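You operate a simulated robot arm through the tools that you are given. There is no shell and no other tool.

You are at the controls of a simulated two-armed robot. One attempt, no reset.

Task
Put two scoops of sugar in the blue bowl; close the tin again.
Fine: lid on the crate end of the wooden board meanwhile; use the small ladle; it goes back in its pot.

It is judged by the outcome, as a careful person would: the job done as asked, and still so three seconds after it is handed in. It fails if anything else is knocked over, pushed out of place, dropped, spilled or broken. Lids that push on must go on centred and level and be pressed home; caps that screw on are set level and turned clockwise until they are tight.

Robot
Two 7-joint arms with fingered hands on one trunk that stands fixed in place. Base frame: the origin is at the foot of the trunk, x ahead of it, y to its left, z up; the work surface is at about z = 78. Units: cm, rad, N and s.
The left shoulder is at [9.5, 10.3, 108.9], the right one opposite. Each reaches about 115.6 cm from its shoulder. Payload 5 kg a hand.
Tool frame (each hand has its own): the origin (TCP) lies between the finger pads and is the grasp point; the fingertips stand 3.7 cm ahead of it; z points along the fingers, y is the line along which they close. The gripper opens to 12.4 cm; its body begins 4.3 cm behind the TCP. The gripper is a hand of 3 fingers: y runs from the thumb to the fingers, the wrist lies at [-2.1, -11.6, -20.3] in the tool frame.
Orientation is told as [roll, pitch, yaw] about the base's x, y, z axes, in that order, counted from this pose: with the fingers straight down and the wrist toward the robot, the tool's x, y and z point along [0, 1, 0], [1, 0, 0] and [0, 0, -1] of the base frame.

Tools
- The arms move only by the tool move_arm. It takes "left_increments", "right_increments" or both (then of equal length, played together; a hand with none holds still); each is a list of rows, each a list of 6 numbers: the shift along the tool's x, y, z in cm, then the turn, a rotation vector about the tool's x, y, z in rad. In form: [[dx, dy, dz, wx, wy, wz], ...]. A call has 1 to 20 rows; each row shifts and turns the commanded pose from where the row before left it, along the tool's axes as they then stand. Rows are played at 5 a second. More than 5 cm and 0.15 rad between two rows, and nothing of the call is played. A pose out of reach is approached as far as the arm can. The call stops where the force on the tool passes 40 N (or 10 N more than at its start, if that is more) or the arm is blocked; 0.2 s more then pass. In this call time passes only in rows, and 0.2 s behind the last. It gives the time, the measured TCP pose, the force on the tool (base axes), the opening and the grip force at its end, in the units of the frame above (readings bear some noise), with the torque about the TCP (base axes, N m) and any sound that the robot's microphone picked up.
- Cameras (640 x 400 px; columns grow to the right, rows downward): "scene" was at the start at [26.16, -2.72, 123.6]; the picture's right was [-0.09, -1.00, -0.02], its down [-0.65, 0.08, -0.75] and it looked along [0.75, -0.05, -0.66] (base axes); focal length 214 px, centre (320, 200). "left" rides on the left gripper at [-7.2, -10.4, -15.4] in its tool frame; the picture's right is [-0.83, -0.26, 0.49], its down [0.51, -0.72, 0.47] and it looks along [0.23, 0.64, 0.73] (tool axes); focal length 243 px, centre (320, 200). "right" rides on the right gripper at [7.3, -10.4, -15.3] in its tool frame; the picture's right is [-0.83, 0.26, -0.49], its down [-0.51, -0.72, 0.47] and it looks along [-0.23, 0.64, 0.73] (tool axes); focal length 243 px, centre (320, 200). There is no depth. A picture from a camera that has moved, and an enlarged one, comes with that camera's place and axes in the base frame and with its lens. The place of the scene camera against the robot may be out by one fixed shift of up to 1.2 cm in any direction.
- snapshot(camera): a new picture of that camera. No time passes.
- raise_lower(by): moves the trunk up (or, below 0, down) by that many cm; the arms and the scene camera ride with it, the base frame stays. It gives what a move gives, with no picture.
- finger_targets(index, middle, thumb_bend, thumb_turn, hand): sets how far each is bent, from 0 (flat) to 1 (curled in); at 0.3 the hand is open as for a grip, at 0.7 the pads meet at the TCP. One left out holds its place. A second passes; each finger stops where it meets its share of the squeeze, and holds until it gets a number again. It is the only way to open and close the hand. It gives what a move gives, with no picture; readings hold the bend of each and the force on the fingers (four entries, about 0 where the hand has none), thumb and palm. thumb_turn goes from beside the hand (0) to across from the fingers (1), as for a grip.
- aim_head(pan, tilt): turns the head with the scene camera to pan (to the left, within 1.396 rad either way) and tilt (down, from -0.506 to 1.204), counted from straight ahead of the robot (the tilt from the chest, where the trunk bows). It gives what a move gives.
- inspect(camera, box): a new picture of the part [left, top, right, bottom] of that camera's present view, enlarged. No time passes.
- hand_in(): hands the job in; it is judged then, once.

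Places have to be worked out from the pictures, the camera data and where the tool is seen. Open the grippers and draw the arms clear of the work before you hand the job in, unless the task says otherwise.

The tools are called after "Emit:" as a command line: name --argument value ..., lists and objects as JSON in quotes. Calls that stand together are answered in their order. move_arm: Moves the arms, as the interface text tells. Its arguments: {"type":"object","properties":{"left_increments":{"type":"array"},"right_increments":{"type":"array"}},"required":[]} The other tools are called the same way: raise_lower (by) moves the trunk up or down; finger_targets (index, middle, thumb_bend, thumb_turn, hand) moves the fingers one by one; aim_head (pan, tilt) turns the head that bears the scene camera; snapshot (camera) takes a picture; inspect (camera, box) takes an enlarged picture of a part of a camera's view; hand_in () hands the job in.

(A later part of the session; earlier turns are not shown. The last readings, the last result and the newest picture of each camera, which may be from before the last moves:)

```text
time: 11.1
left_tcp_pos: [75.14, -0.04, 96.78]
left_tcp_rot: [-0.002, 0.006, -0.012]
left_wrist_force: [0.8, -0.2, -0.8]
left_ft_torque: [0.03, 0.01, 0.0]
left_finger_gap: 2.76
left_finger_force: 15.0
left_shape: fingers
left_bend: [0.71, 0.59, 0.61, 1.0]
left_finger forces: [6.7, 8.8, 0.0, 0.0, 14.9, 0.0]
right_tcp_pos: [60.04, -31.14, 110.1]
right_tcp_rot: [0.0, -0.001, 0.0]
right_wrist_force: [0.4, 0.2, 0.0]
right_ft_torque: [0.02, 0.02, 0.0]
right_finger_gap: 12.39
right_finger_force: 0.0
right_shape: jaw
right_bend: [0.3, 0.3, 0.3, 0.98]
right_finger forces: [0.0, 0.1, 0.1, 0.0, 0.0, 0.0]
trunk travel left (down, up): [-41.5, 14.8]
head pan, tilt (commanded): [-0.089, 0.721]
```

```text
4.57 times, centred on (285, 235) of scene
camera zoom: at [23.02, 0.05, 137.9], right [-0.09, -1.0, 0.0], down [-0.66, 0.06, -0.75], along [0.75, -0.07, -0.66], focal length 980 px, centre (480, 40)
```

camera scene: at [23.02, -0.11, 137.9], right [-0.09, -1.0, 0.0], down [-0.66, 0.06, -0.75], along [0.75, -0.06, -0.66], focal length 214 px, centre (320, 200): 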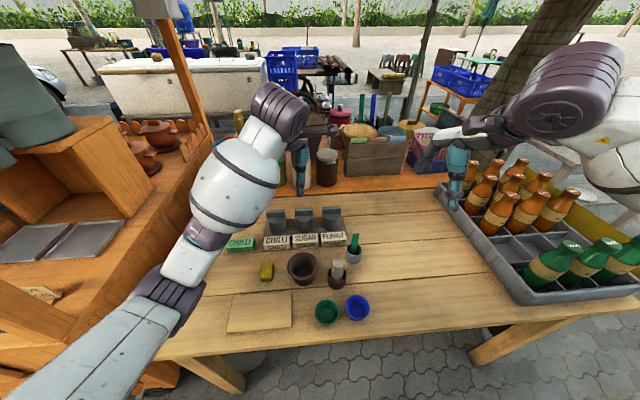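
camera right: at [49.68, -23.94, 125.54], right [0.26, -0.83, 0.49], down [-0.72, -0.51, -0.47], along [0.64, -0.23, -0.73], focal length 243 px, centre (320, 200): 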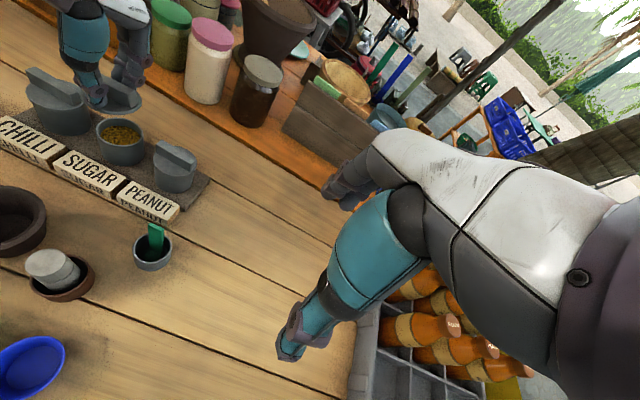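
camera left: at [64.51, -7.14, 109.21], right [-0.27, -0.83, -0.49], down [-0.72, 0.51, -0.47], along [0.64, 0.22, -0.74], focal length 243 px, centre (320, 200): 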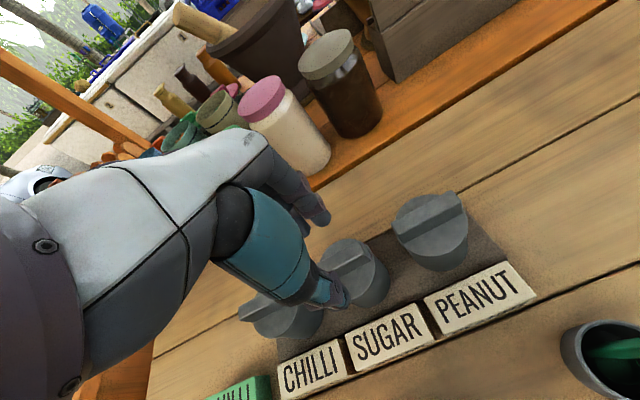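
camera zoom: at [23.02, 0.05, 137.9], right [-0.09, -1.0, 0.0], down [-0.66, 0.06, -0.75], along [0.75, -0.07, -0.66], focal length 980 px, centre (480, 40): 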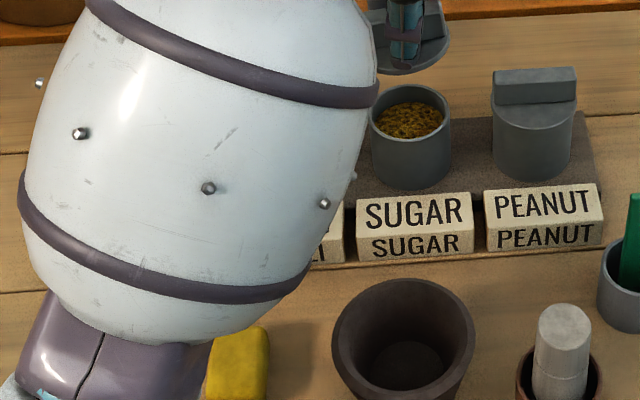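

The texture is golden-brown granules, consistent with brown (cane/palm) sugar in the tin labelled SUGAR, so I go on. I carry the lid level to above the crate (right-hand) end of the wooden board, about (47, 8.5).

Emit:
move_arm --left_increments '[[1.2, -4.0, 0, 0, 0, 0], [1.2, -4.0, 0, 0, 0, 0], [1.2, -4.0, 0, 0, 0, 0], [1.2, -4.0, 0, 0, 0, 0], [1.2, -4.0, 0, 0, 0, 0], [1.2, -4.0, 0, 0, 0, 0], [1.2, -4.0, 0, 0, 0, 0]]'

Emit:
snapshot --camera "scene"

Emit:
snapshot --camera "left"

Emit:
snapshot --camera "right"

```text
time: 12.7
left_tcp_pos: [52.17, 6.94, 95.8]
left_tcp_rot: [-0.002, 0.008, -0.012]
left_wrist_force: [-0.6, 0.2, 0.3]
left_ft_torque: [0.01, 0.02, 0.01]
left_finger_gap: 1.71
left_finger_force: 8.4
left_shape: fingers
left_bend: [0.71, 0.66, 0.66, 1.0]
left_finger forces: [6.9, 1.5, 0.1, 0.0, 8.6, 0.0]
left hand out of reach, approached as far as the arm can: row 6, 7
right_tcp_pos: [60.22, -31.13, 110.02]
right_tcp_rot: [0.0, 0.0, 0.001]
right_wrist_force: [-0.5, 0.6, -0.1]
right_ft_torque: [0.01, 0.04, -0.01]
right_finger_gap: 12.42
right_finger_force: 0.1
right_shape: jaw
right_bend: [0.3, 0.3, 0.3, 0.98]
right_finger forces: [0.1, 0.0, 0.1, 0.0, 0.0, 0.0]
trunk travel left (down, up): [-41.5, 14.8]
head pan, tilt (commanded): [-0.089, 0.721]
```

```text
taken
camera scene: at [23.13, 0.14, 137.88], right [-0.09, -1.0, 0.0], down [-0.66, 0.06, -0.75], along [0.75, -0.07, -0.66], focal length 214 px, centre (320, 200)
```

scene: 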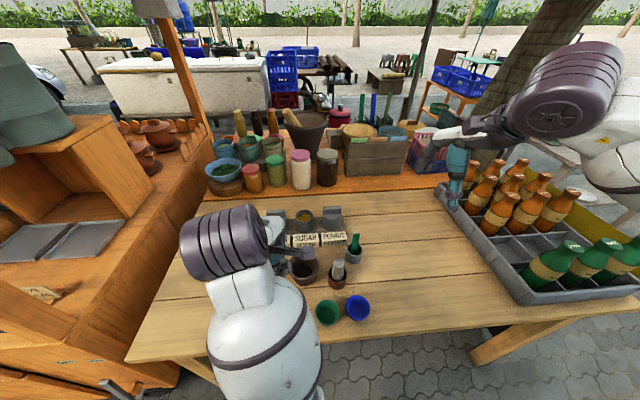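

```text
taken
camera left: at [41.66, -0.11, 111.31], right [-0.28, -0.83, -0.49], down [-0.72, 0.51, -0.47], along [0.64, 0.22, -0.74], focal length 243 px, centre (320, 200)
```

left: 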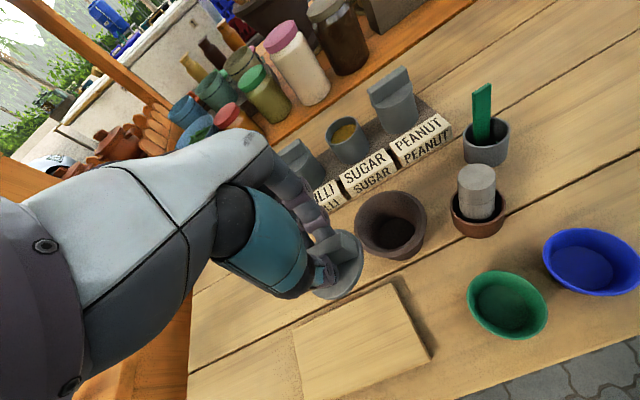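

```text
taken
camera right: at [49.78, -23.85, 125.51], right [0.26, -0.83, 0.49], down [-0.72, -0.51, -0.47], along [0.64, -0.23, -0.73], focal length 243 px, centre (320, 200)
```

right: 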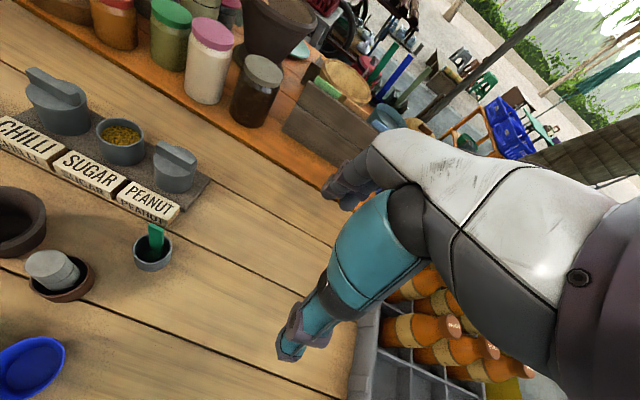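

The arm reached its near limit at x≈52 and the grip loosened a bit on the middle finger (the lid shifted slightly in the fingers). I re-tighten the grip and look closely.

Emit:
finger_targets --hand "left" --index 0.78 --middle 0.78 --thumb_bend 0.74

Emit:
inspect --camera "left" --box '[240, 180, 440, 380]'

Emit:
inspect --camera "scene" --box '[230, 200, 370, 330]'

```text
time: 13.7
left_tcp_pos: [52.03, 6.78, 95.73]
left_tcp_rot: [-0.004, 0.006, -0.012]
left_wrist_force: [-0.5, 0.1, -0.6]
left_ft_torque: [0.01, 0.02, -0.04]
left_finger_gap: 1.73
left_finger_force: 20.8
left_shape: fingers
left_bend: [0.75, 0.75, 0.65, 1.0]
left_finger forces: [9.9, 11.2, 0.1, 0.1, 21.0, 0.0]
right_tcp_pos: [60.16, -31.15, 110.05]
right_tcp_rot: [0.001, 0.001, 0.001]
right_wrist_force: [0.0, 0.1, -0.2]
right_ft_torque: [0.02, -0.03, 0.01]
right_finger_gap: 12.38
right_finger_force: 0.0
right_shape: jaw
right_bend: [0.3, 0.3, 0.3, 0.98]
right_finger forces: [0.0, 0.0, 0.1, 0.0, 0.0, 0.0]
trunk travel left (down, up): [-41.5, 14.8]
head pan, tilt (commanded): [-0.089, 0.721]
```

```text
2.00 times, centred on (340, 280) of left
camera zoom: at [41.62, -0.16, 111.34], right [-0.28, -0.83, -0.49], down [-0.72, 0.51, -0.47], along [0.64, 0.22, -0.74], focal length 485 px, centre (280, 40)
```

zoom: 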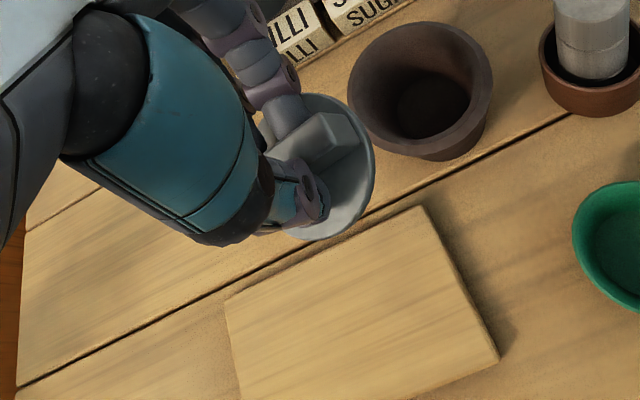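

```text
3.08 times, centred on (300, 265) of scene
camera zoom: at [23.05, 0.09, 137.89], right [-0.09, -1.0, 0.0], down [-0.66, 0.06, -0.75], along [0.75, -0.07, -0.66], focal length 660 px, centre (382, 0)
```

zoom: 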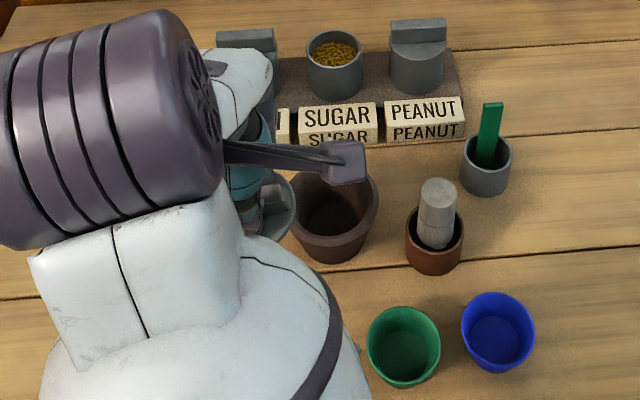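

The grip is now firm and even (about 21 N), with the lid roughly level. I raise the trunk further so the arm can reach closer to the body over the board.

Emit:
raise_lower --by 12

Emit:
snapshot --camera "left"

Emit:
snapshot --camera "scene"

```text
time: 15.2
left_tcp_pos: [52.04, 6.95, 107.79]
left_tcp_rot: [-0.005, 0.009, -0.012]
left_wrist_force: [-0.1, -0.1, -0.7]
left_ft_torque: [-0.02, 0.03, 0.03]
left_finger_gap: 1.72
left_finger_force: 20.6
left_shape: fingers
left_bend: [0.75, 0.75, 0.65, 1.0]
left_finger forces: [9.8, 11.1, 0.0, 0.1, 21.0, 0.1]
right_tcp_pos: [60.32, -31.27, 121.98]
right_tcp_rot: [0.001, 0.001, 0.001]
right_wrist_force: [0.4, 0.3, -0.3]
right_ft_torque: [0.01, -0.01, 0.03]
right_finger_gap: 12.42
right_finger_force: 0.1
right_shape: jaw
right_bend: [0.3, 0.3, 0.3, 0.98]
right_finger forces: [0.1, 0.1, 0.1, 0.0, 0.0, 0.0]
trunk travel left (down, up): [-53.5, 2.8]
head pan, tilt (commanded): [-0.089, 0.721]
```

```text
taken
camera left: at [41.76, -0.13, 123.34], right [-0.28, -0.83, -0.49], down [-0.72, 0.51, -0.47], along [0.64, 0.22, -0.74], focal length 243 px, centre (320, 200)
```

left: 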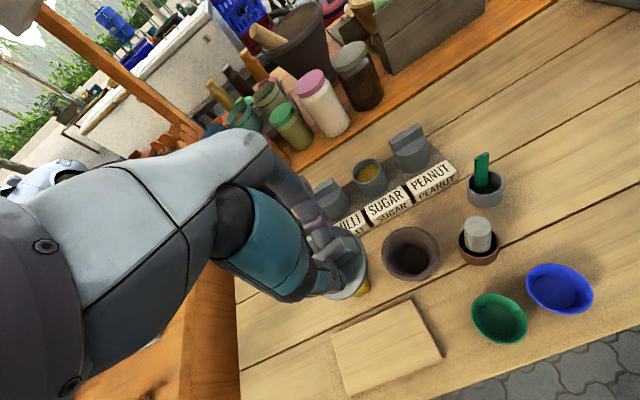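

```text
taken
camera scene: at [15.43, 0.07, 152.46], right [-0.09, -1.0, 0.0], down [-0.66, 0.06, -0.75], along [0.75, -0.07, -0.66], focal length 214 px, centre (320, 200)
```

scene: 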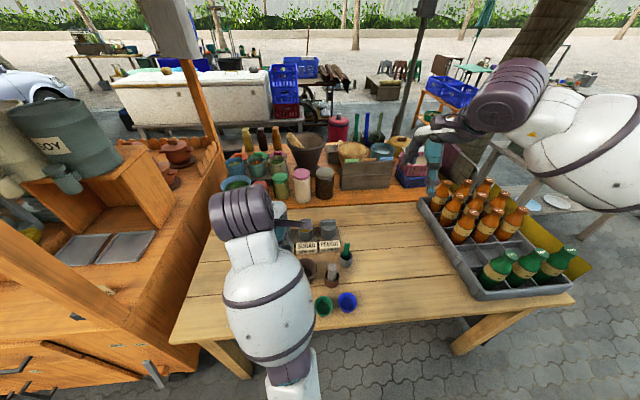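

With the trunk up, the left hand has more room. I move it toward the board's crate end and lower to z≈90, watching whether the commanded pose is followed.

Emit:
move_arm --left_increments '[[0.28, -0.84, 3.4, 0, 0, 0], [0.28, -0.84, 3.4, 0, 0, 0], [0.28, -0.84, 3.4, 0, 0, 0], [0.28, -0.84, 3.4, 0, 0, 0], [0.28, -0.84, 3.4, 0, 0, 0]]'

Emit:
snapshot --camera "left"

Emit:
snapshot --camera "scene"

```text
time: 16.6
left_tcp_pos: [52.0, 7.45, 95.86]
left_tcp_rot: [-0.034, -0.087, -0.001]
left_wrist_force: [0.0, 0.0, -1.0]
left_ft_torque: [0.01, 0.01, -0.01]
left_finger_gap: 1.7
left_finger_force: 21.7
left_shape: fingers
left_bend: [0.75, 0.76, 0.64, 1.0]
left_finger forces: [9.7, 11.8, 0.0, 0.0, 21.5, 0.1]
right_tcp_pos: [60.17, -31.19, 122.19]
right_tcp_rot: [0.0, -0.002, 0.001]
right_wrist_force: [-0.7, -0.5, 0.2]
right_ft_torque: [0.02, -0.03, 0.04]
right_finger_gap: 12.41
right_finger_force: 0.0
right_shape: jaw
right_bend: [0.3, 0.3, 0.3, 0.98]
right_finger forces: [0.0, 0.0, 0.1, 0.0, 0.0, 0.0]
trunk travel left (down, up): [-53.5, 2.8]
head pan, tilt (commanded): [-0.089, 0.721]
stopped in row 5 (left hand): the arm was blocked; the commanded pose is now the measured one
```

```text
taken
camera left: at [40.22, 0.72, 110.52], right [-0.22, -0.85, -0.48], down [-0.68, 0.49, -0.55], along [0.7, 0.2, -0.68], focal length 243 px, centre (320, 200)
```

left: 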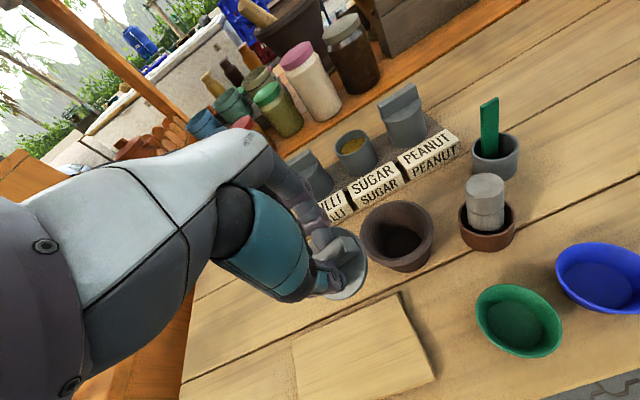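

```text
taken
camera scene: at [15.27, 0.1, 152.5], right [-0.09, -1.0, 0.0], down [-0.66, 0.06, -0.75], along [0.75, -0.07, -0.66], focal length 214 px, centre (320, 200)
```

scene: 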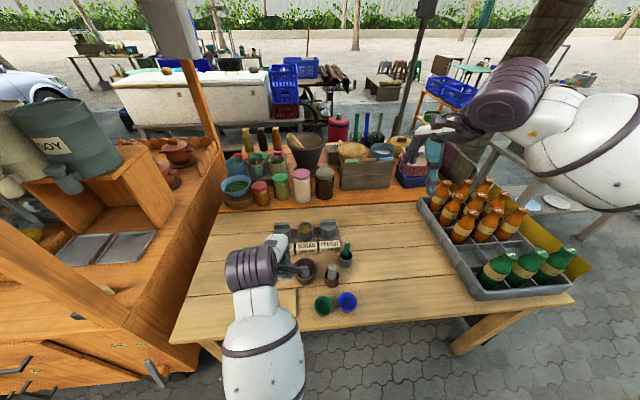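

The arm got blocked around x 52, z 96 — possibly the elbow or forearm against the table edge or the body. I tilt the head down to see the left arm's posture.

Emit:
aim_head --pan 0.35 --tilt 1.15

Emit:
snapshot --camera "scene"

Emit:
snapshot --camera "right"

```text
time: 17.5
left_tcp_pos: [51.89, 7.32, 95.75]
left_tcp_rot: [-0.033, -0.085, -0.002]
left_wrist_force: [0.8, -0.8, -1.0]
left_ft_torque: [-0.02, -0.02, -0.01]
left_finger_gap: 1.72
left_finger_force: 21.7
left_shape: fingers
left_bend: [0.75, 0.76, 0.64, 1.0]
left_finger forces: [9.7, 11.9, 0.1, 0.0, 21.5, 0.1]
right_tcp_pos: [60.34, -31.34, 122.26]
right_tcp_rot: [0.0, 0.001, 0.0]
right_wrist_force: [-0.2, 0.7, 0.5]
right_ft_torque: [-0.04, 0.01, 0.04]
right_finger_gap: 12.39
right_finger_force: 0.0
right_shape: jaw
right_bend: [0.3, 0.3, 0.3, 0.98]
right_finger forces: [0.0, 0.0, 0.0, 0.0, 0.0, 0.0]
trunk travel left (down, up): [-53.5, 2.8]
head pan, tilt (commanded): [0.351, 1.15]
```

```text
taken
camera scene: at [12.58, 2.86, 149.36], right [0.34, -0.94, 0.0], down [-0.86, -0.31, -0.41], along [0.38, 0.14, -0.91], focal length 214 px, centre (320, 200)
```

scene: 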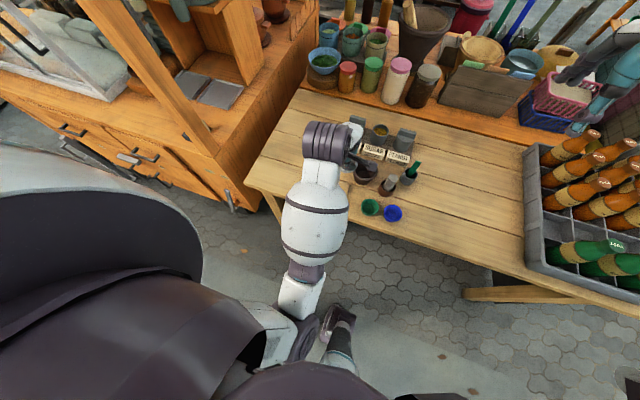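

```text
taken
camera right: at [49.84, -24.11, 137.6], right [0.26, -0.83, 0.49], down [-0.72, -0.51, -0.47], along [0.64, -0.23, -0.73], focal length 243 px, centre (320, 200)
```

right: 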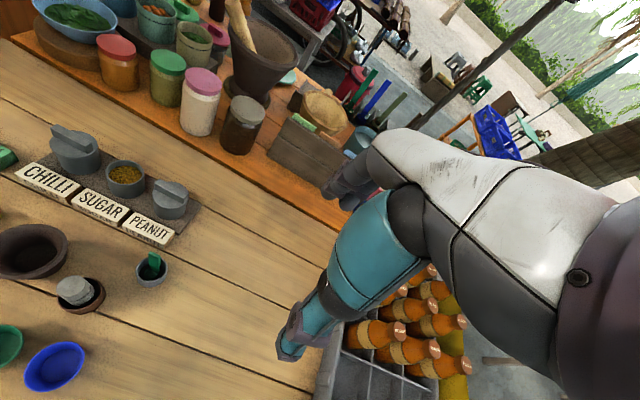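

The elbow sits right in front of the chest, so the wrist can't come closer in this posture. Turning the left hand so its wrist points to the left (+y) will free it: I back off slightly, level the hand, and yaw it by -90° well above the table.

Emit:
move_arm --left_increments '[[0, 1.0, -1.5, 0.05, 0.02, 0], [0, 1.0, -1.5, 0.035, 0.013, 0], [0, 0.5, -1.5, 0, 0, 0], [0, 0, 0, 0, 0, 0.14], [0, 0, 0, 0, 0, 0.14], [0, 0, 0, 0, 0, 0.14], [0, 0, 0, 0, 0, 0.14], [0, 0, 0, 0, 0, 0.14], [0, 0, 0, 0, 0, 0.14]]'

Emit:
snapshot --camera "scene"

Emit:
snapshot --camera "left"

```text
time: 19.5
left_tcp_pos: [54.28, 7.39, 100.3]
left_tcp_rot: [-0.003, -0.001, -0.845]
left_wrist_force: [0.6, -0.2, -0.8]
left_ft_torque: [0.01, -0.02, 0.02]
left_finger_gap: 1.72
left_finger_force: 21.0
left_shape: fingers
left_bend: [0.75, 0.76, 0.64, 1.0]
left_finger forces: [10.2, 11.4, 0.0, 0.0, 21.6, 0.0]
right_tcp_pos: [60.26, -31.26, 122.21]
right_tcp_rot: [0.0, 0.0, -0.001]
right_wrist_force: [0.4, 1.1, 0.1]
right_ft_torque: [0.06, 0.02, -0.02]
right_finger_gap: 12.42
right_finger_force: 0.0
right_shape: jaw
right_bend: [0.3, 0.3, 0.3, 0.98]
right_finger forces: [0.0, 0.1, 0.0, 0.0, 0.0, 0.0]
trunk travel left (down, up): [-53.5, 2.8]
head pan, tilt (commanded): [0.351, 1.15]
```

```text
taken
camera scene: at [12.61, 2.97, 149.35], right [0.34, -0.94, 0.0], down [-0.86, -0.31, -0.41], along [0.38, 0.14, -0.91], focal length 214 px, centre (320, 200)
```

scene: 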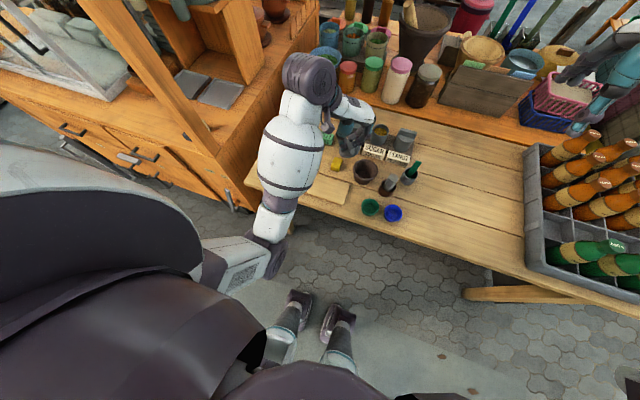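

```text
taken
camera left: at [41.93, 10.52, 115.71], right [-0.8, -0.36, -0.49], down [-0.1, 0.88, -0.47], along [0.6, -0.33, -0.73], focal length 243 px, centre (320, 200)
```

left: 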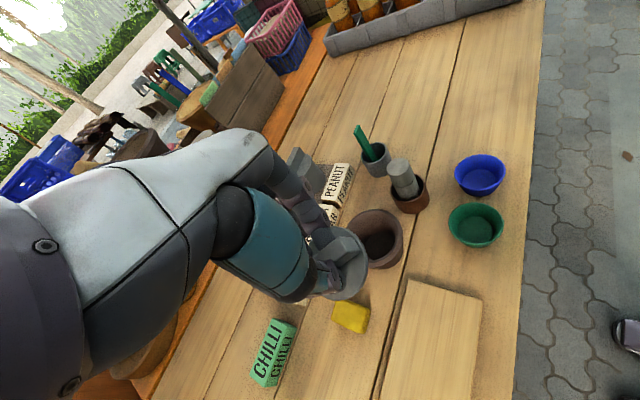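

The elbow is now clear. I yaw a little more (to about -1.2) and translate over the board's crate end, lowering to z≈90.

Emit:
move_arm --left_increments '[[0, 0, 0, 0, 0, 0.12], [0, 0, 0, 0, 0, 0.12], [0, 0, 0, 0, 0, 0.115], [-1.59, -0.69, 1.5, 0, 0, 0], [-1.59, -0.69, 2.0, 0, 0, 0], [-1.59, -0.69, 2.5, 0, 0, 0], [-1.59, -0.69, 2.0, 0, 0, 0], [0, 0, 1.5, 0, 0, 0]]'

Emit:
aim_head --pan -0.089 --tilt 0.95

Emit:
snapshot --camera "scene"

Emit:
snapshot --camera "left"

```text
time: 21.3
left_tcp_pos: [47.03, 7.57, 90.76]
left_tcp_rot: [-0.003, -0.002, -1.199]
left_wrist_force: [0.2, -0.8, -0.5]
left_ft_torque: [-0.03, 0.04, 0.03]
left_finger_gap: 1.69
left_finger_force: 21.6
left_shape: fingers
left_bend: [0.75, 0.76, 0.64, 1.0]
left_finger forces: [10.4, 11.2, 0.0, 0.1, 21.8, 0.0]
right_tcp_pos: [60.41, -31.29, 122.19]
right_tcp_rot: [0.0, 0.0, 0.0]
right_wrist_force: [-0.6, -0.5, -0.5]
right_ft_torque: [-0.04, 0.01, -0.01]
right_finger_gap: 12.39
right_finger_force: 0.1
right_shape: jaw
right_bend: [0.3, 0.3, 0.3, 0.98]
right_finger forces: [0.0, 0.0, 0.0, 0.0, 0.0, 0.0]
trunk travel left (down, up): [-53.5, 2.8]
head pan, tilt (commanded): [0.351, 1.15]
```

```text
time: 22.1
left_tcp_pos: [47.11, 7.57, 90.9]
left_tcp_rot: [0.0, -0.001, -1.2]
left_wrist_force: [0.3, 0.9, -0.1]
left_ft_torque: [-0.01, -0.02, -0.02]
left_finger_gap: 1.69
left_finger_force: 22.2
left_shape: fingers
left_bend: [0.75, 0.76, 0.64, 1.0]
left_finger forces: [10.5, 11.2, 0.0, 0.0, 21.8, 0.1]
right_tcp_pos: [60.33, -31.22, 122.25]
right_tcp_rot: [0.001, 0.001, 0.0]
right_wrist_force: [-0.4, -0.1, 0.2]
right_ft_torque: [0.01, 0.01, 0.02]
right_finger_gap: 12.37
right_finger_force: 0.0
right_shape: jaw
right_bend: [0.3, 0.3, 0.3, 0.98]
right_finger forces: [0.0, 0.0, 0.1, 0.0, 0.1, 0.1]
trunk travel left (down, up): [-53.5, 2.8]
head pan, tilt (commanded): [-0.089, 0.949]
```

```text
taken
camera scene: at [14.19, 0.19, 150.69], right [-0.09, -1.0, 0.0], down [-0.81, 0.07, -0.58], along [0.58, -0.05, -0.81], focal length 214 px, centre (320, 200)
```

scene: 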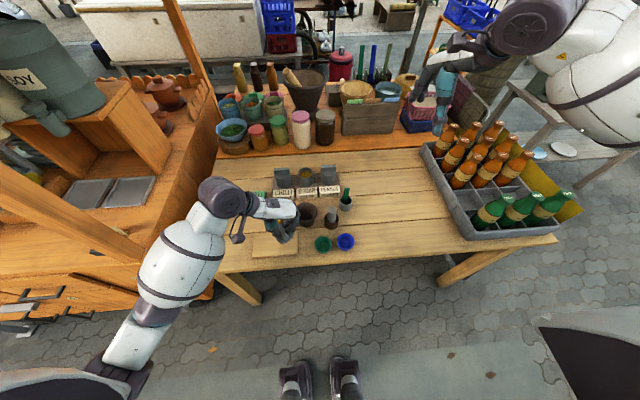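

```text
taken
camera left: at [36.58, 14.69, 106.29], right [-0.87, -0.06, -0.49], down [0.21, 0.86, -0.47], along [0.45, -0.51, -0.73], focal length 243 px, centre (320, 200)
```

left: 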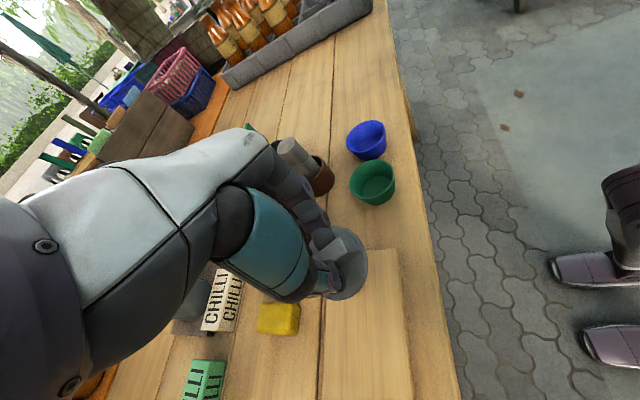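

The hand is now over the crate end of the board at z≈90.9. I enlarge to judge lid position and level relative to the board.

Emit:
inspect --camera "left" --box '[260, 190, 440, 350]'

Emit:
inspect --camera "scene" --box '[230, 180, 350, 280]'

```text
2.50 times, centred on (350, 270) of left
camera zoom: at [36.58, 14.69, 106.29], right [-0.87, -0.06, -0.49], down [0.21, 0.86, -0.47], along [0.45, -0.51, -0.73], focal length 606 px, centre (245, 25)
```

zoom: 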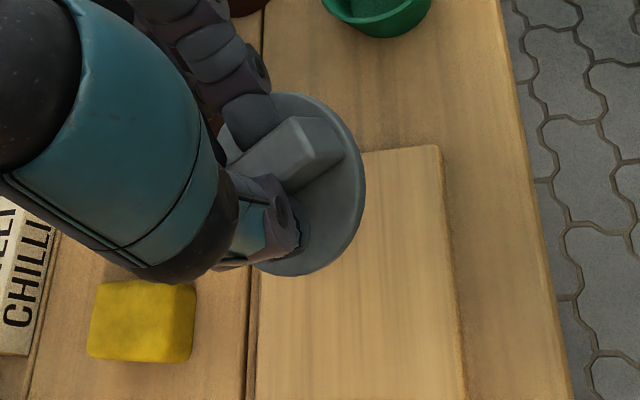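

```text
4.00 times, centred on (290, 230) of scene
camera zoom: at [14.19, 0.19, 150.69], right [-0.09, -1.0, 0.0], down [-0.81, 0.07, -0.58], along [0.58, -0.05, -0.81], focal length 858 px, centre (440, 80)
```

zoom: 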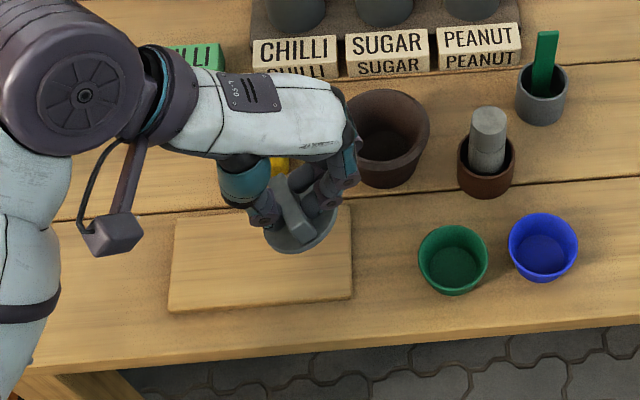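

The lid centre is about [46.6, 8.2] and the board's crate-end corner about (42.4, 4.9), so I shift 0.4 cm inward and lower most of the way.

Emit:
move_arm --left_increments '[[0.18, -0.2, 1.5, 0, 0, 0], [0.18, -0.2, 1.5, 0, 0, 0], [0, 0, 1.3, 0, 0, 0], [0, 0, 0.8, 0, 0, 0], [0, 0, 0.5, 0, 0, 0]]'

Emit:
inspect --camera "left" --box '[260, 190, 440, 350]'

Emit:
inspect --camera "scene" --box '[240, 200, 340, 280]'

```text
time: 23.4
left_tcp_pos: [47.58, 8.21, 85.26]
left_tcp_rot: [-0.001, -0.001, -1.2]
left_wrist_force: [0.2, -0.2, -0.7]
left_ft_torque: [0.0, 0.0, 0.04]
left_finger_gap: 1.72
left_finger_force: 22.3
left_shape: fingers
left_bend: [0.75, 0.76, 0.64, 1.0]
left_finger forces: [10.6, 11.2, 0.1, 0.0, 21.9, 0.1]
right_tcp_pos: [60.22, -31.33, 122.2]
right_tcp_rot: [0.002, 0.001, -0.001]
right_wrist_force: [0.0, 0.6, -0.4]
right_ft_torque: [0.0, 0.01, -0.04]
right_finger_gap: 12.39
right_finger_force: 0.1
right_shape: jaw
right_bend: [0.3, 0.3, 0.3, 0.98]
right_finger forces: [0.1, 0.1, 0.1, 0.0, 0.0, 0.0]
trunk travel left (down, up): [-53.5, 2.8]
head pan, tilt (commanded): [-0.089, 0.949]
```

```text
2.50 times, centred on (350, 270) of left
camera zoom: at [37.04, 15.33, 100.6], right [-0.87, -0.06, -0.49], down [0.21, 0.86, -0.47], along [0.45, -0.51, -0.73], focal length 606 px, centre (245, 25)
```

zoom: 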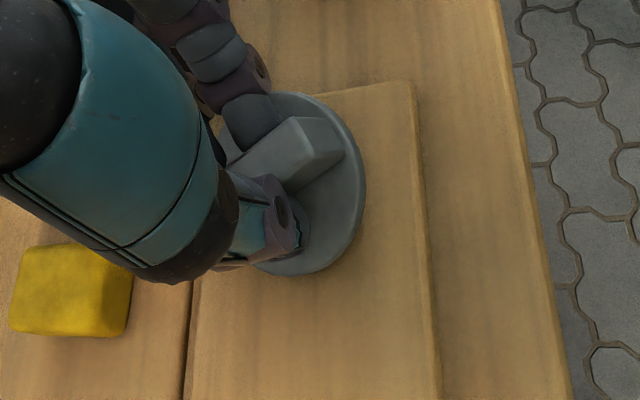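

```text
5.00 times, centred on (290, 240) of scene
camera zoom: at [14.21, 0.2, 150.69], right [-0.09, -1.0, 0.0], down [-0.81, 0.07, -0.58], along [0.58, -0.05, -0.81], focal length 1072 px, centre (470, 0)
```

zoom: 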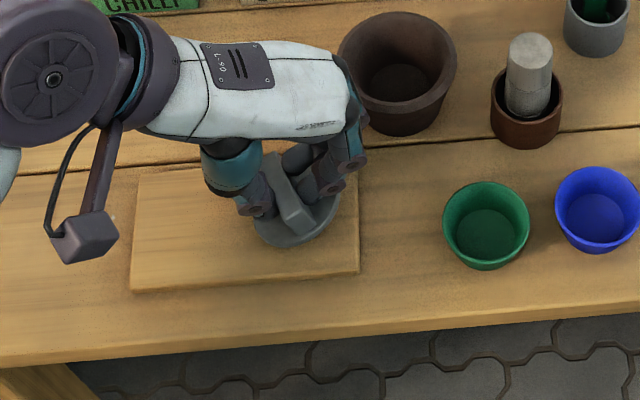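

The lid hovers just above the board, within its crate end. I lower in fine steps until I feel contact.

Emit:
move_arm --left_increments '[[0, 0, 0.25, 0, 0, 0], [0, 0, 0.25, 0, 0, 0], [0, 0, 0.2, 0, 0, 0], [0, 0, 0.2, 0, 0, 0]]'

Emit:
inspect --camera "scene" --box '[260, 215, 320, 270]'

```text
time: 24.4
left_tcp_pos: [47.43, 8.12, 84.63]
left_tcp_rot: [0.004, -0.006, -1.201]
left_wrist_force: [0.0, -7.6, 32.0]
left_ft_torque: [0.24, 0.03, 0.03]
left_finger_gap: 1.69
left_finger_force: 33.2
left_shape: fingers
left_bend: [0.77, 0.78, 0.64, 1.0]
left_finger forces: [16.2, 19.2, 0.0, 0.0, 31.1, 0.0]
right_tcp_pos: [60.0, -31.36, 122.28]
right_tcp_rot: [-0.002, -0.003, 0.002]
right_wrist_force: [-0.3, -0.7, 0.3]
right_ft_torque: [0.0, 0.01, -0.02]
right_finger_gap: 12.37
right_finger_force: 0.0
right_shape: jaw
right_bend: [0.3, 0.3, 0.3, 0.98]
right_finger forces: [0.0, 0.1, 0.0, 0.1, 0.1, 0.0]
trunk travel left (down, up): [-53.5, 2.8]
head pan, tilt (commanded): [-0.089, 0.949]
```

```text
7.27 times, centred on (290, 242) of scene
camera zoom: at [13.9, 0.07, 150.75], right [-0.09, -1.0, 0.0], down [-0.81, 0.07, -0.58], along [0.58, -0.05, -0.81], focal length 1560 px, centre (538, -109)
```

zoom: 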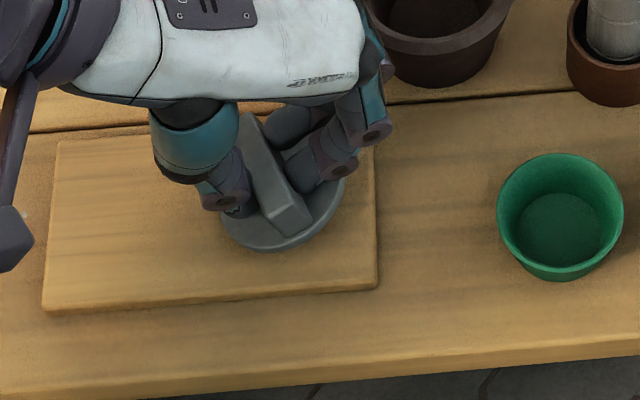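

Contact: 32 N, so the lid rests on the board. I relieve the push by 0.3 cm, then open the fingers to release.

Emit:
move_arm --left_increments '[[0, 0, -0.3, 0, 0, 0]]'

Emit:
finger_targets --hand "left" --index 0.62 --middle 0.62 --thumb_bend 0.54

Emit:
inspect --camera "scene" --box '[260, 215, 320, 270]'

Emit:
inspect --camera "left" --box '[260, 190, 440, 350]'

```text
time: 24.8
left_tcp_pos: [47.47, 8.23, 84.63]
left_tcp_rot: [-0.003, -0.002, -1.199]
left_wrist_force: [1.8, -5.6, 18.9]
left_ft_torque: [0.04, -0.12, -0.01]
left_finger_gap: 1.72
left_finger_force: 28.0
left_shape: fingers
left_bend: [0.77, 0.78, 0.64, 1.0]
left_finger forces: [14.4, 18.8, 0.0, 0.0, 23.9, 0.1]
right_tcp_pos: [60.21, -31.35, 122.03]
right_tcp_rot: [0.0, 0.0, -0.001]
right_wrist_force: [0.5, 1.0, 0.3]
right_ft_torque: [0.01, 0.01, 0.01]
right_finger_gap: 12.39
right_finger_force: 0.2
right_shape: jaw
right_bend: [0.3, 0.3, 0.3, 0.98]
right_finger forces: [0.0, 0.1, 0.0, 0.0, 0.1, 0.1]
trunk travel left (down, up): [-53.5, 2.8]
head pan, tilt (commanded): [-0.089, 0.949]
```

```text
time: 25.8
left_tcp_pos: [47.54, 8.32, 84.75]
left_tcp_rot: [0.0, -0.002, -1.199]
left_wrist_force: [-0.6, 0.1, 14.8]
left_ft_torque: [0.38, 0.15, 0.0]
left_finger_gap: 4.11
left_finger_force: 7.4
left_shape: fingers
left_bend: [0.62, 0.63, 0.55, 1.0]
left_finger forces: [0.1, 3.3, 0.0, 0.0, 11.1, 0.0]
right_tcp_pos: [60.15, -31.25, 122.27]
right_tcp_rot: [0.0, -0.001, -0.001]
right_wrist_force: [-0.2, -0.6, 0.3]
right_ft_torque: [-0.02, -0.02, -0.02]
right_finger_gap: 12.38
right_finger_force: 0.0
right_shape: jaw
right_bend: [0.3, 0.3, 0.3, 0.98]
right_finger forces: [0.0, 0.1, 0.1, 0.0, 0.0, 0.1]
trunk travel left (down, up): [-53.5, 2.8]
head pan, tilt (commanded): [-0.089, 0.949]
```

```text
7.27 times, centred on (290, 242) of scene
camera zoom: at [14.1, 0.14, 150.7], right [-0.09, -1.0, 0.0], down [-0.81, 0.07, -0.58], along [0.58, -0.05, -0.81], focal length 1560 px, centre (538, -109)
```

zoom: 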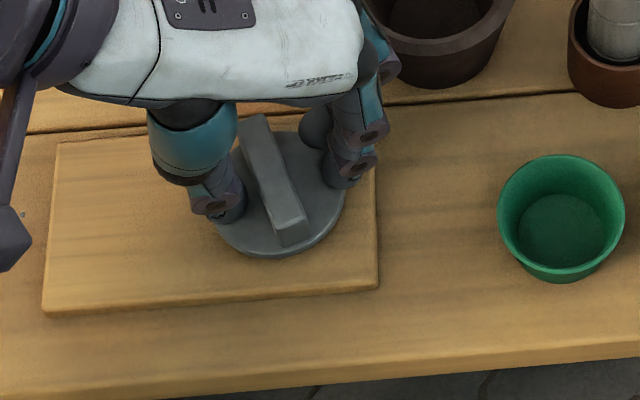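

```text
2.50 times, centred on (350, 270) of left
camera zoom: at [36.92, 15.32, 100.1], right [-0.87, -0.06, -0.49], down [0.21, 0.86, -0.47], along [0.45, -0.51, -0.73], focal length 606 px, centre (245, 25)
```

zoom: 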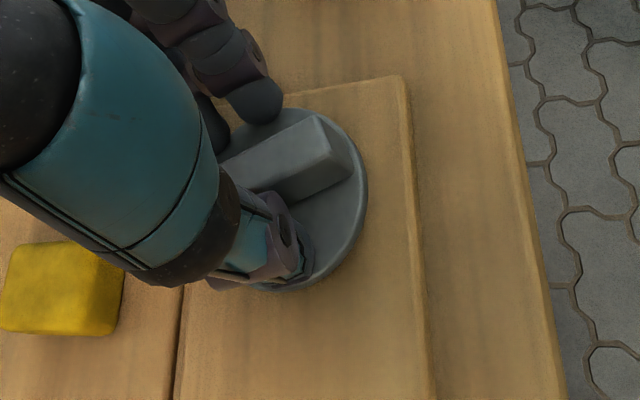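

The bar is free; the tips still rest on the lid's top (15 N). I lift the hand straight up slowly.

Emit:
move_arm --left_increments '[[0, 0, -0.3, 0, 0, 0], [0, 0, -0.4, 0, 0, 0], [0, 0, -0.8, 0, 0, 0], [0, 0, -1.5, 0, 0, 0], [0, 0, -2.5, 0, 0, 0], [0, 0, -3.5, 0, 0, 0], [0, 0, -3.5, 0, 0, 0]]'

Emit:
inspect --camera "scene" --box '[240, 195, 360, 285]'

Emit:
snapshot --camera "left"

```text
time: 27.4
left_tcp_pos: [47.26, 8.11, 97.18]
left_tcp_rot: [-0.002, -0.003, -1.2]
left_wrist_force: [-0.3, 0.3, 0.7]
left_ft_torque: [0.0, 0.0, 0.03]
left_finger_gap: 4.2
left_finger_force: 0.2
left_shape: fingers
left_bend: [0.62, 0.62, 0.54, 1.0]
left_finger forces: [0.0, 0.0, 0.0, 0.0, 0.1, 0.0]
right_tcp_pos: [60.3, -31.42, 122.14]
right_tcp_rot: [-0.002, -0.001, -0.001]
right_wrist_force: [0.4, 0.5, -0.9]
right_ft_torque: [0.0, -0.03, -0.01]
right_finger_gap: 12.4
right_finger_force: 0.0
right_shape: jaw
right_bend: [0.3, 0.3, 0.3, 0.98]
right_finger forces: [0.0, 0.0, 0.1, 0.1, 0.0, 0.0]
trunk travel left (down, up): [-53.5, 2.8]
head pan, tilt (commanded): [-0.089, 0.949]
```

```text
4.44 times, centred on (300, 240) of scene
camera zoom: at [14.2, 0.18, 150.69], right [-0.09, -1.0, 0.0], down [-0.81, 0.07, -0.58], along [0.58, -0.05, -0.81], focal length 953 px, centre (409, 22)
```

zoom: 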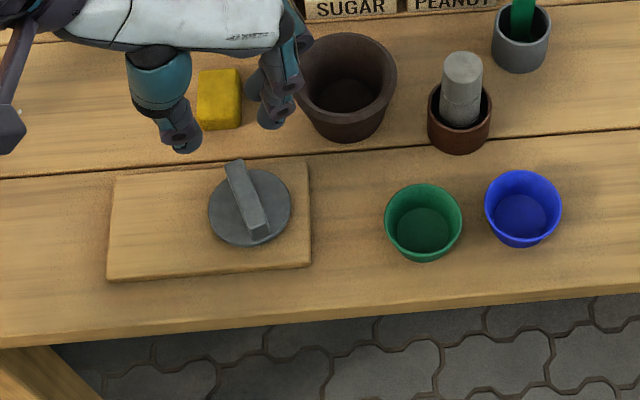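

```text
taken
camera left: at [36.7, 15.28, 112.59], right [-0.87, -0.06, -0.49], down [0.21, 0.86, -0.47], along [0.45, -0.51, -0.73], focal length 243 px, centre (320, 200)
```

left: 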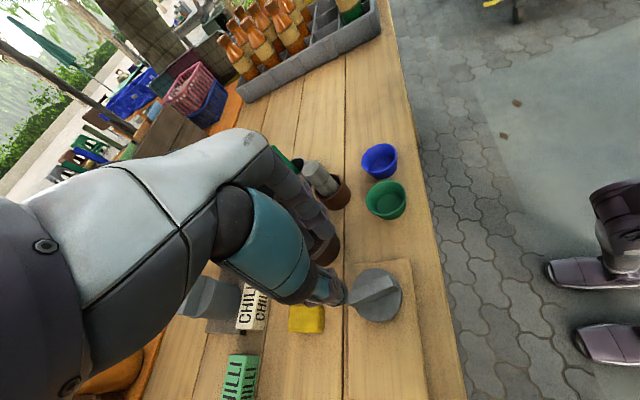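

The lid lies flat on the crate end of the board. I draw the left hand up out of the way and bring the right hand above the ladle handle (yaw 0, thumb on the robot's side).

Emit:
move_arm --left_increments '[[0.72, -0.61, -2.5, 0, 0, 0], [0.72, -0.61, -2.5, 0, 0, 0], [0.72, -0.61, -2.5, 0, 0, 0], [0.72, -0.61, -2.5, 0, 0, 0], [0.72, -0.61, -2.5, 0, 0, 0], [0.72, -0.61, -2.5, 0, 0, 0]]' --right_increments '[[2.68, 0.38, 3.35, 0, 0, 0], [2.68, 0.38, 3.35, 0, 0, 0], [2.68, 0.38, 3.35, 0, 0, 0], [2.68, 0.38, 3.35, 0, 0, 0], [2.68, 0.38, 3.35, 0, 0, 0], [2.68, 0.38, 3.35, 0, 0, 0]]'

Emit:
snapshot --camera "right"

Emit:
snapshot --camera "scene"

Emit:
snapshot --camera "left"

```text
time: 28.8
left_tcp_pos: [50.26, 13.44, 112.19]
left_tcp_rot: [-0.004, -0.003, -1.2]
left_wrist_force: [-0.7, 0.2, -0.3]
left_ft_torque: [-0.04, 0.04, 0.0]
left_finger_gap: 4.22
left_finger_force: 0.0
left_shape: fingers
left_bend: [0.62, 0.62, 0.54, 1.0]
left_finger forces: [0.0, 0.1, 0.1, 0.0, 0.0, 0.0]
right_tcp_pos: [62.32, -15.32, 102.25]
right_tcp_rot: [0.0, 0.001, 0.0]
right_wrist_force: [0.3, -0.1, 0.1]
right_ft_torque: [0.01, 0.03, -0.03]
right_finger_gap: 12.4
right_finger_force: 0.0
right_shape: jaw
right_bend: [0.3, 0.3, 0.3, 0.98]
right_finger forces: [0.0, 0.0, 0.0, 0.0, 0.0, 0.0]
trunk travel left (down, up): [-53.5, 2.8]
head pan, tilt (commanded): [-0.089, 0.949]
```

```text
taken
camera right: at [51.81, -8.09, 117.56], right [0.26, -0.83, 0.49], down [-0.72, -0.51, -0.47], along [0.64, -0.23, -0.73], focal length 243 px, centre (320, 200)
```

right: 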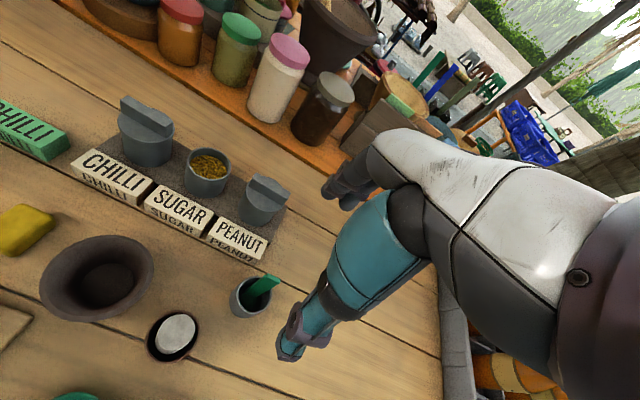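

```text
taken
camera scene: at [14.32, 0.26, 150.67], right [-0.09, -1.0, 0.0], down [-0.81, 0.07, -0.58], along [0.58, -0.05, -0.81], focal length 214 px, centre (320, 200)
```

scene: 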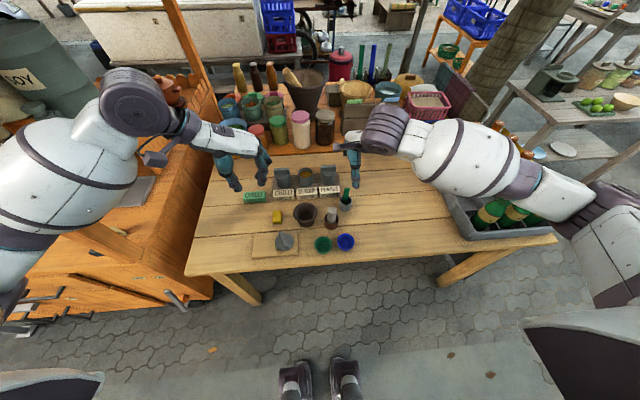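

```text
taken
camera left: at [39.7, 20.56, 127.6], right [-0.87, -0.06, -0.49], down [0.21, 0.86, -0.47], along [0.45, -0.51, -0.73], focal length 243 px, centre (320, 200)
```

left: 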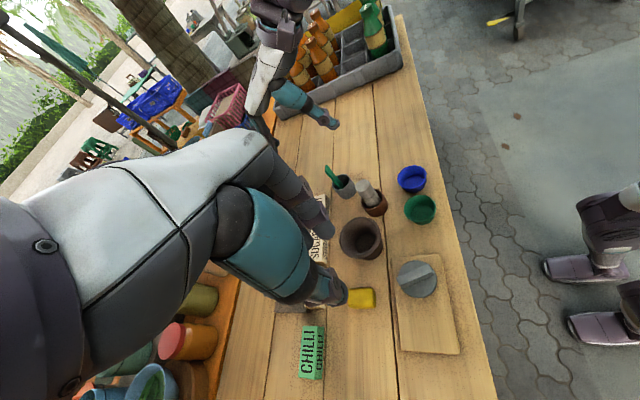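

Both hands are placed; I enlarge the right camera's view of the ladle for accurate alignment.

Emit:
inspect --camera "right" --box '[215, 250, 305, 340]'

Emit:
inspect --camera "left" --box '[310, 150, 440, 250]'

Emit:
inspect --camera "scene" --box '[310, 140, 380, 220]'

```text
4.44 times, centred on (260, 295) of right
camera zoom: at [51.81, -8.09, 117.56], right [0.26, -0.83, 0.49], down [-0.72, -0.51, -0.47], along [0.64, -0.23, -0.73], focal length 1078 px, centre (587, -222)
```

zoom: 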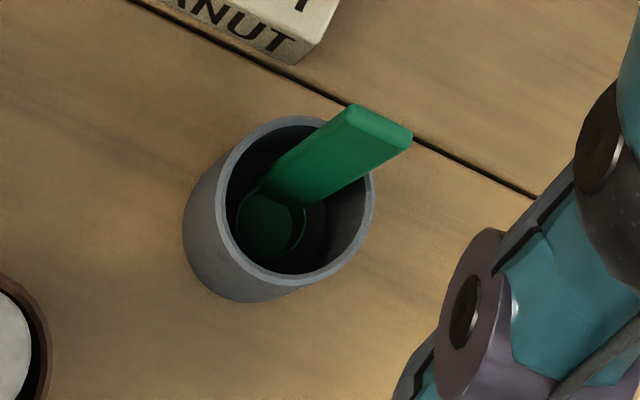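

```text
4.00 times, centred on (375, 200) of left
camera zoom: at [39.7, 20.56, 127.6], right [-0.87, -0.06, -0.49], down [0.21, 0.86, -0.47], along [0.45, -0.51, -0.73], focal length 970 px, centre (100, 200)
```

zoom: 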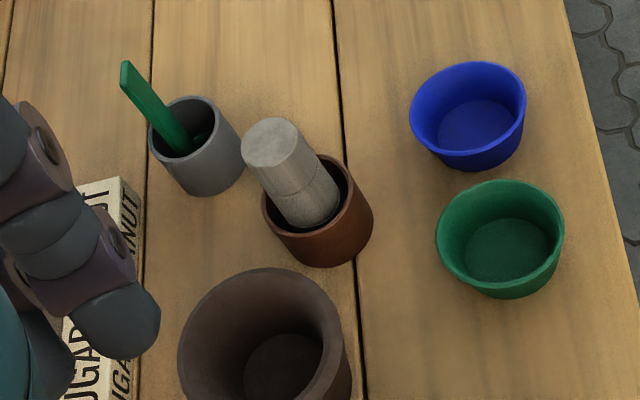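

```text
5.00 times, centred on (345, 180) of scene
camera zoom: at [14.32, 0.26, 150.67], right [-0.09, -1.0, 0.0], down [-0.81, 0.07, -0.58], along [0.58, -0.05, -0.81], focal length 1072 px, centre (195, 300)
```

zoom: 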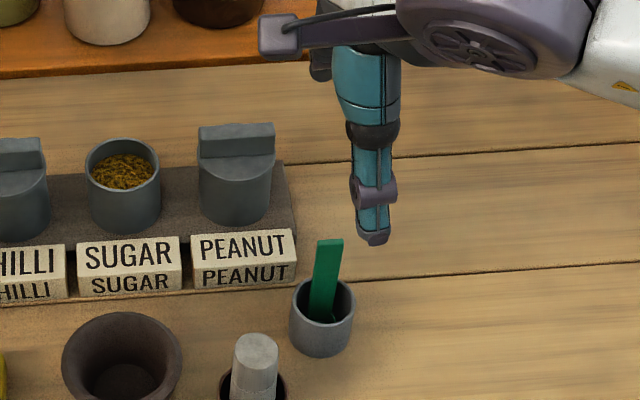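

Triangulated: handle top at about [62.4, -15.1, 88.7], upright, 2 cm wide facing x, cup just on the robot's side. I part-close the right hand and descend so the pads straddle the handle with tips staying above the pot rim.

Emit:
finger_targets --hand "right" --index 0.5 --middle 0.5 --thumb_bend 0.5 --thumb_turn 1.0

Emit:
move_arm --right_increments '[[0.1, 0.0, 3.0, 0, 0, 0], [0.1, 0.0, 3.0, 0, 0, 0], [0.1, 0, 3.0, 0, 0, 0], [0, 0, 2.0, 0, 0, 0]]'

Emit:
inspect --camera "right" --box '[200, 200, 400, 360]'

Emit:
inspect --camera "left" --box '[290, 110, 440, 230]'

Emit:
inspect --camera "scene" --box '[310, 140, 380, 220]'

```text
time: 29.8
left_tcp_pos: [50.11, 13.35, 112.32]
left_tcp_rot: [-0.002, -0.001, -1.2]
left_wrist_force: [-0.1, -0.1, -1.0]
left_ft_torque: [0.02, -0.02, 0.0]
left_finger_gap: 4.21
left_finger_force: 0.1
left_shape: fingers
left_bend: [0.62, 0.62, 0.54, 1.0]
left_finger forces: [0.0, 0.1, 0.1, 0.0, 0.0, 0.0]
right_tcp_pos: [62.26, -15.25, 102.28]
right_tcp_rot: [0.001, 0.0, 0.0]
right_wrist_force: [-0.1, 0.1, -0.2]
right_ft_torque: [-0.03, 0.04, 0.02]
right_finger_gap: 6.81
right_finger_force: 0.1
right_shape: fingers
right_bend: [0.5, 0.5, 0.5, 1.0]
right_finger forces: [0.0, 0.0, 0.0, 0.1, 0.0, 0.0]
trunk travel left (down, up): [-53.5, 2.8]
head pan, tilt (commanded): [-0.089, 0.949]
```

```text
time: 30.8
left_tcp_pos: [50.09, 13.33, 112.16]
left_tcp_rot: [-0.002, -0.001, -1.199]
left_wrist_force: [-0.1, 0.5, 0.4]
left_ft_torque: [-0.02, -0.02, 0.02]
left_finger_gap: 4.21
left_finger_force: 0.1
left_shape: fingers
left_bend: [0.62, 0.62, 0.54, 1.0]
left_finger forces: [0.0, 0.0, 0.1, 0.0, 0.0, 0.0]
right_tcp_pos: [62.58, -15.09, 91.06]
right_tcp_rot: [0.0, -0.001, -0.001]
right_wrist_force: [-0.3, -0.1, 0.3]
right_ft_torque: [0.02, 0.02, 0.01]
right_finger_gap: 6.77
right_finger_force: 0.0
right_shape: fingers
right_bend: [0.5, 0.5, 0.5, 1.0]
right_finger forces: [0.0, 0.0, 0.0, 0.0, 0.0, 0.0]
trunk travel left (down, up): [-53.5, 2.8]
head pan, tilt (commanded): [-0.089, 0.949]
```

```text
2.50 times, centred on (300, 280) of right
camera zoom: at [52.04, -7.98, 106.56], right [0.26, -0.83, 0.49], down [-0.72, -0.51, -0.47], along [0.64, -0.23, -0.73], focal length 606 px, centre (370, 0)
```

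zoom: 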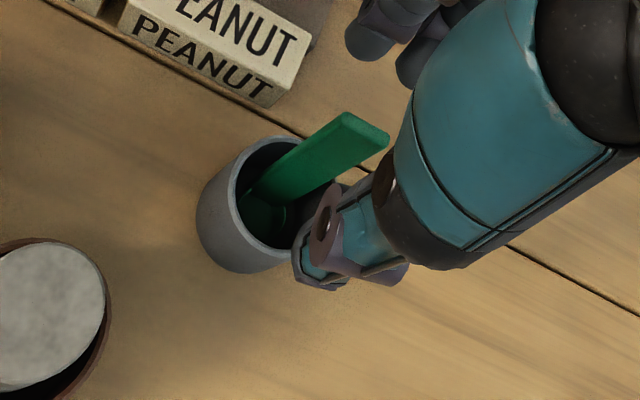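

```text
3.33 times, centred on (365, 170) of left
camera zoom: at [39.6, 20.46, 127.61], right [-0.87, -0.06, -0.49], down [0.21, 0.86, -0.47], along [0.45, -0.51, -0.73], focal length 809 px, centre (170, 300)
```

zoom: 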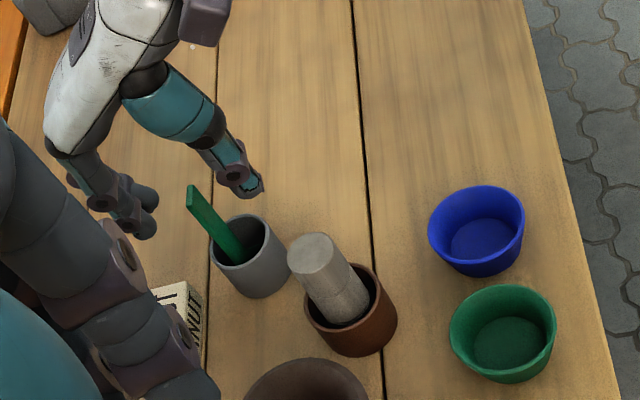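

```text
5.00 times, centred on (345, 180) of scene
camera zoom: at [14.22, 0.15, 150.68], right [-0.09, -1.0, 0.0], down [-0.81, 0.07, -0.58], along [0.58, -0.05, -0.81], focal length 1072 px, centre (195, 300)
```

zoom: 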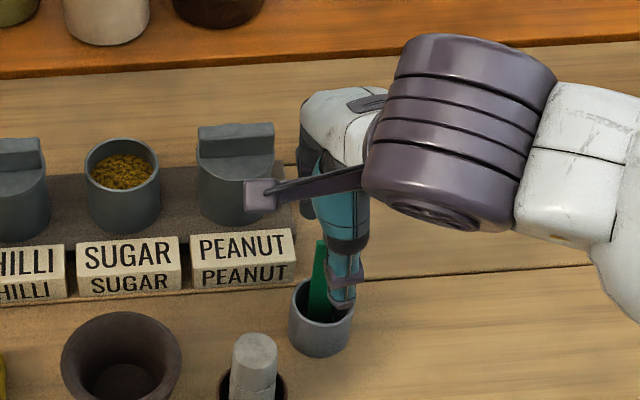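

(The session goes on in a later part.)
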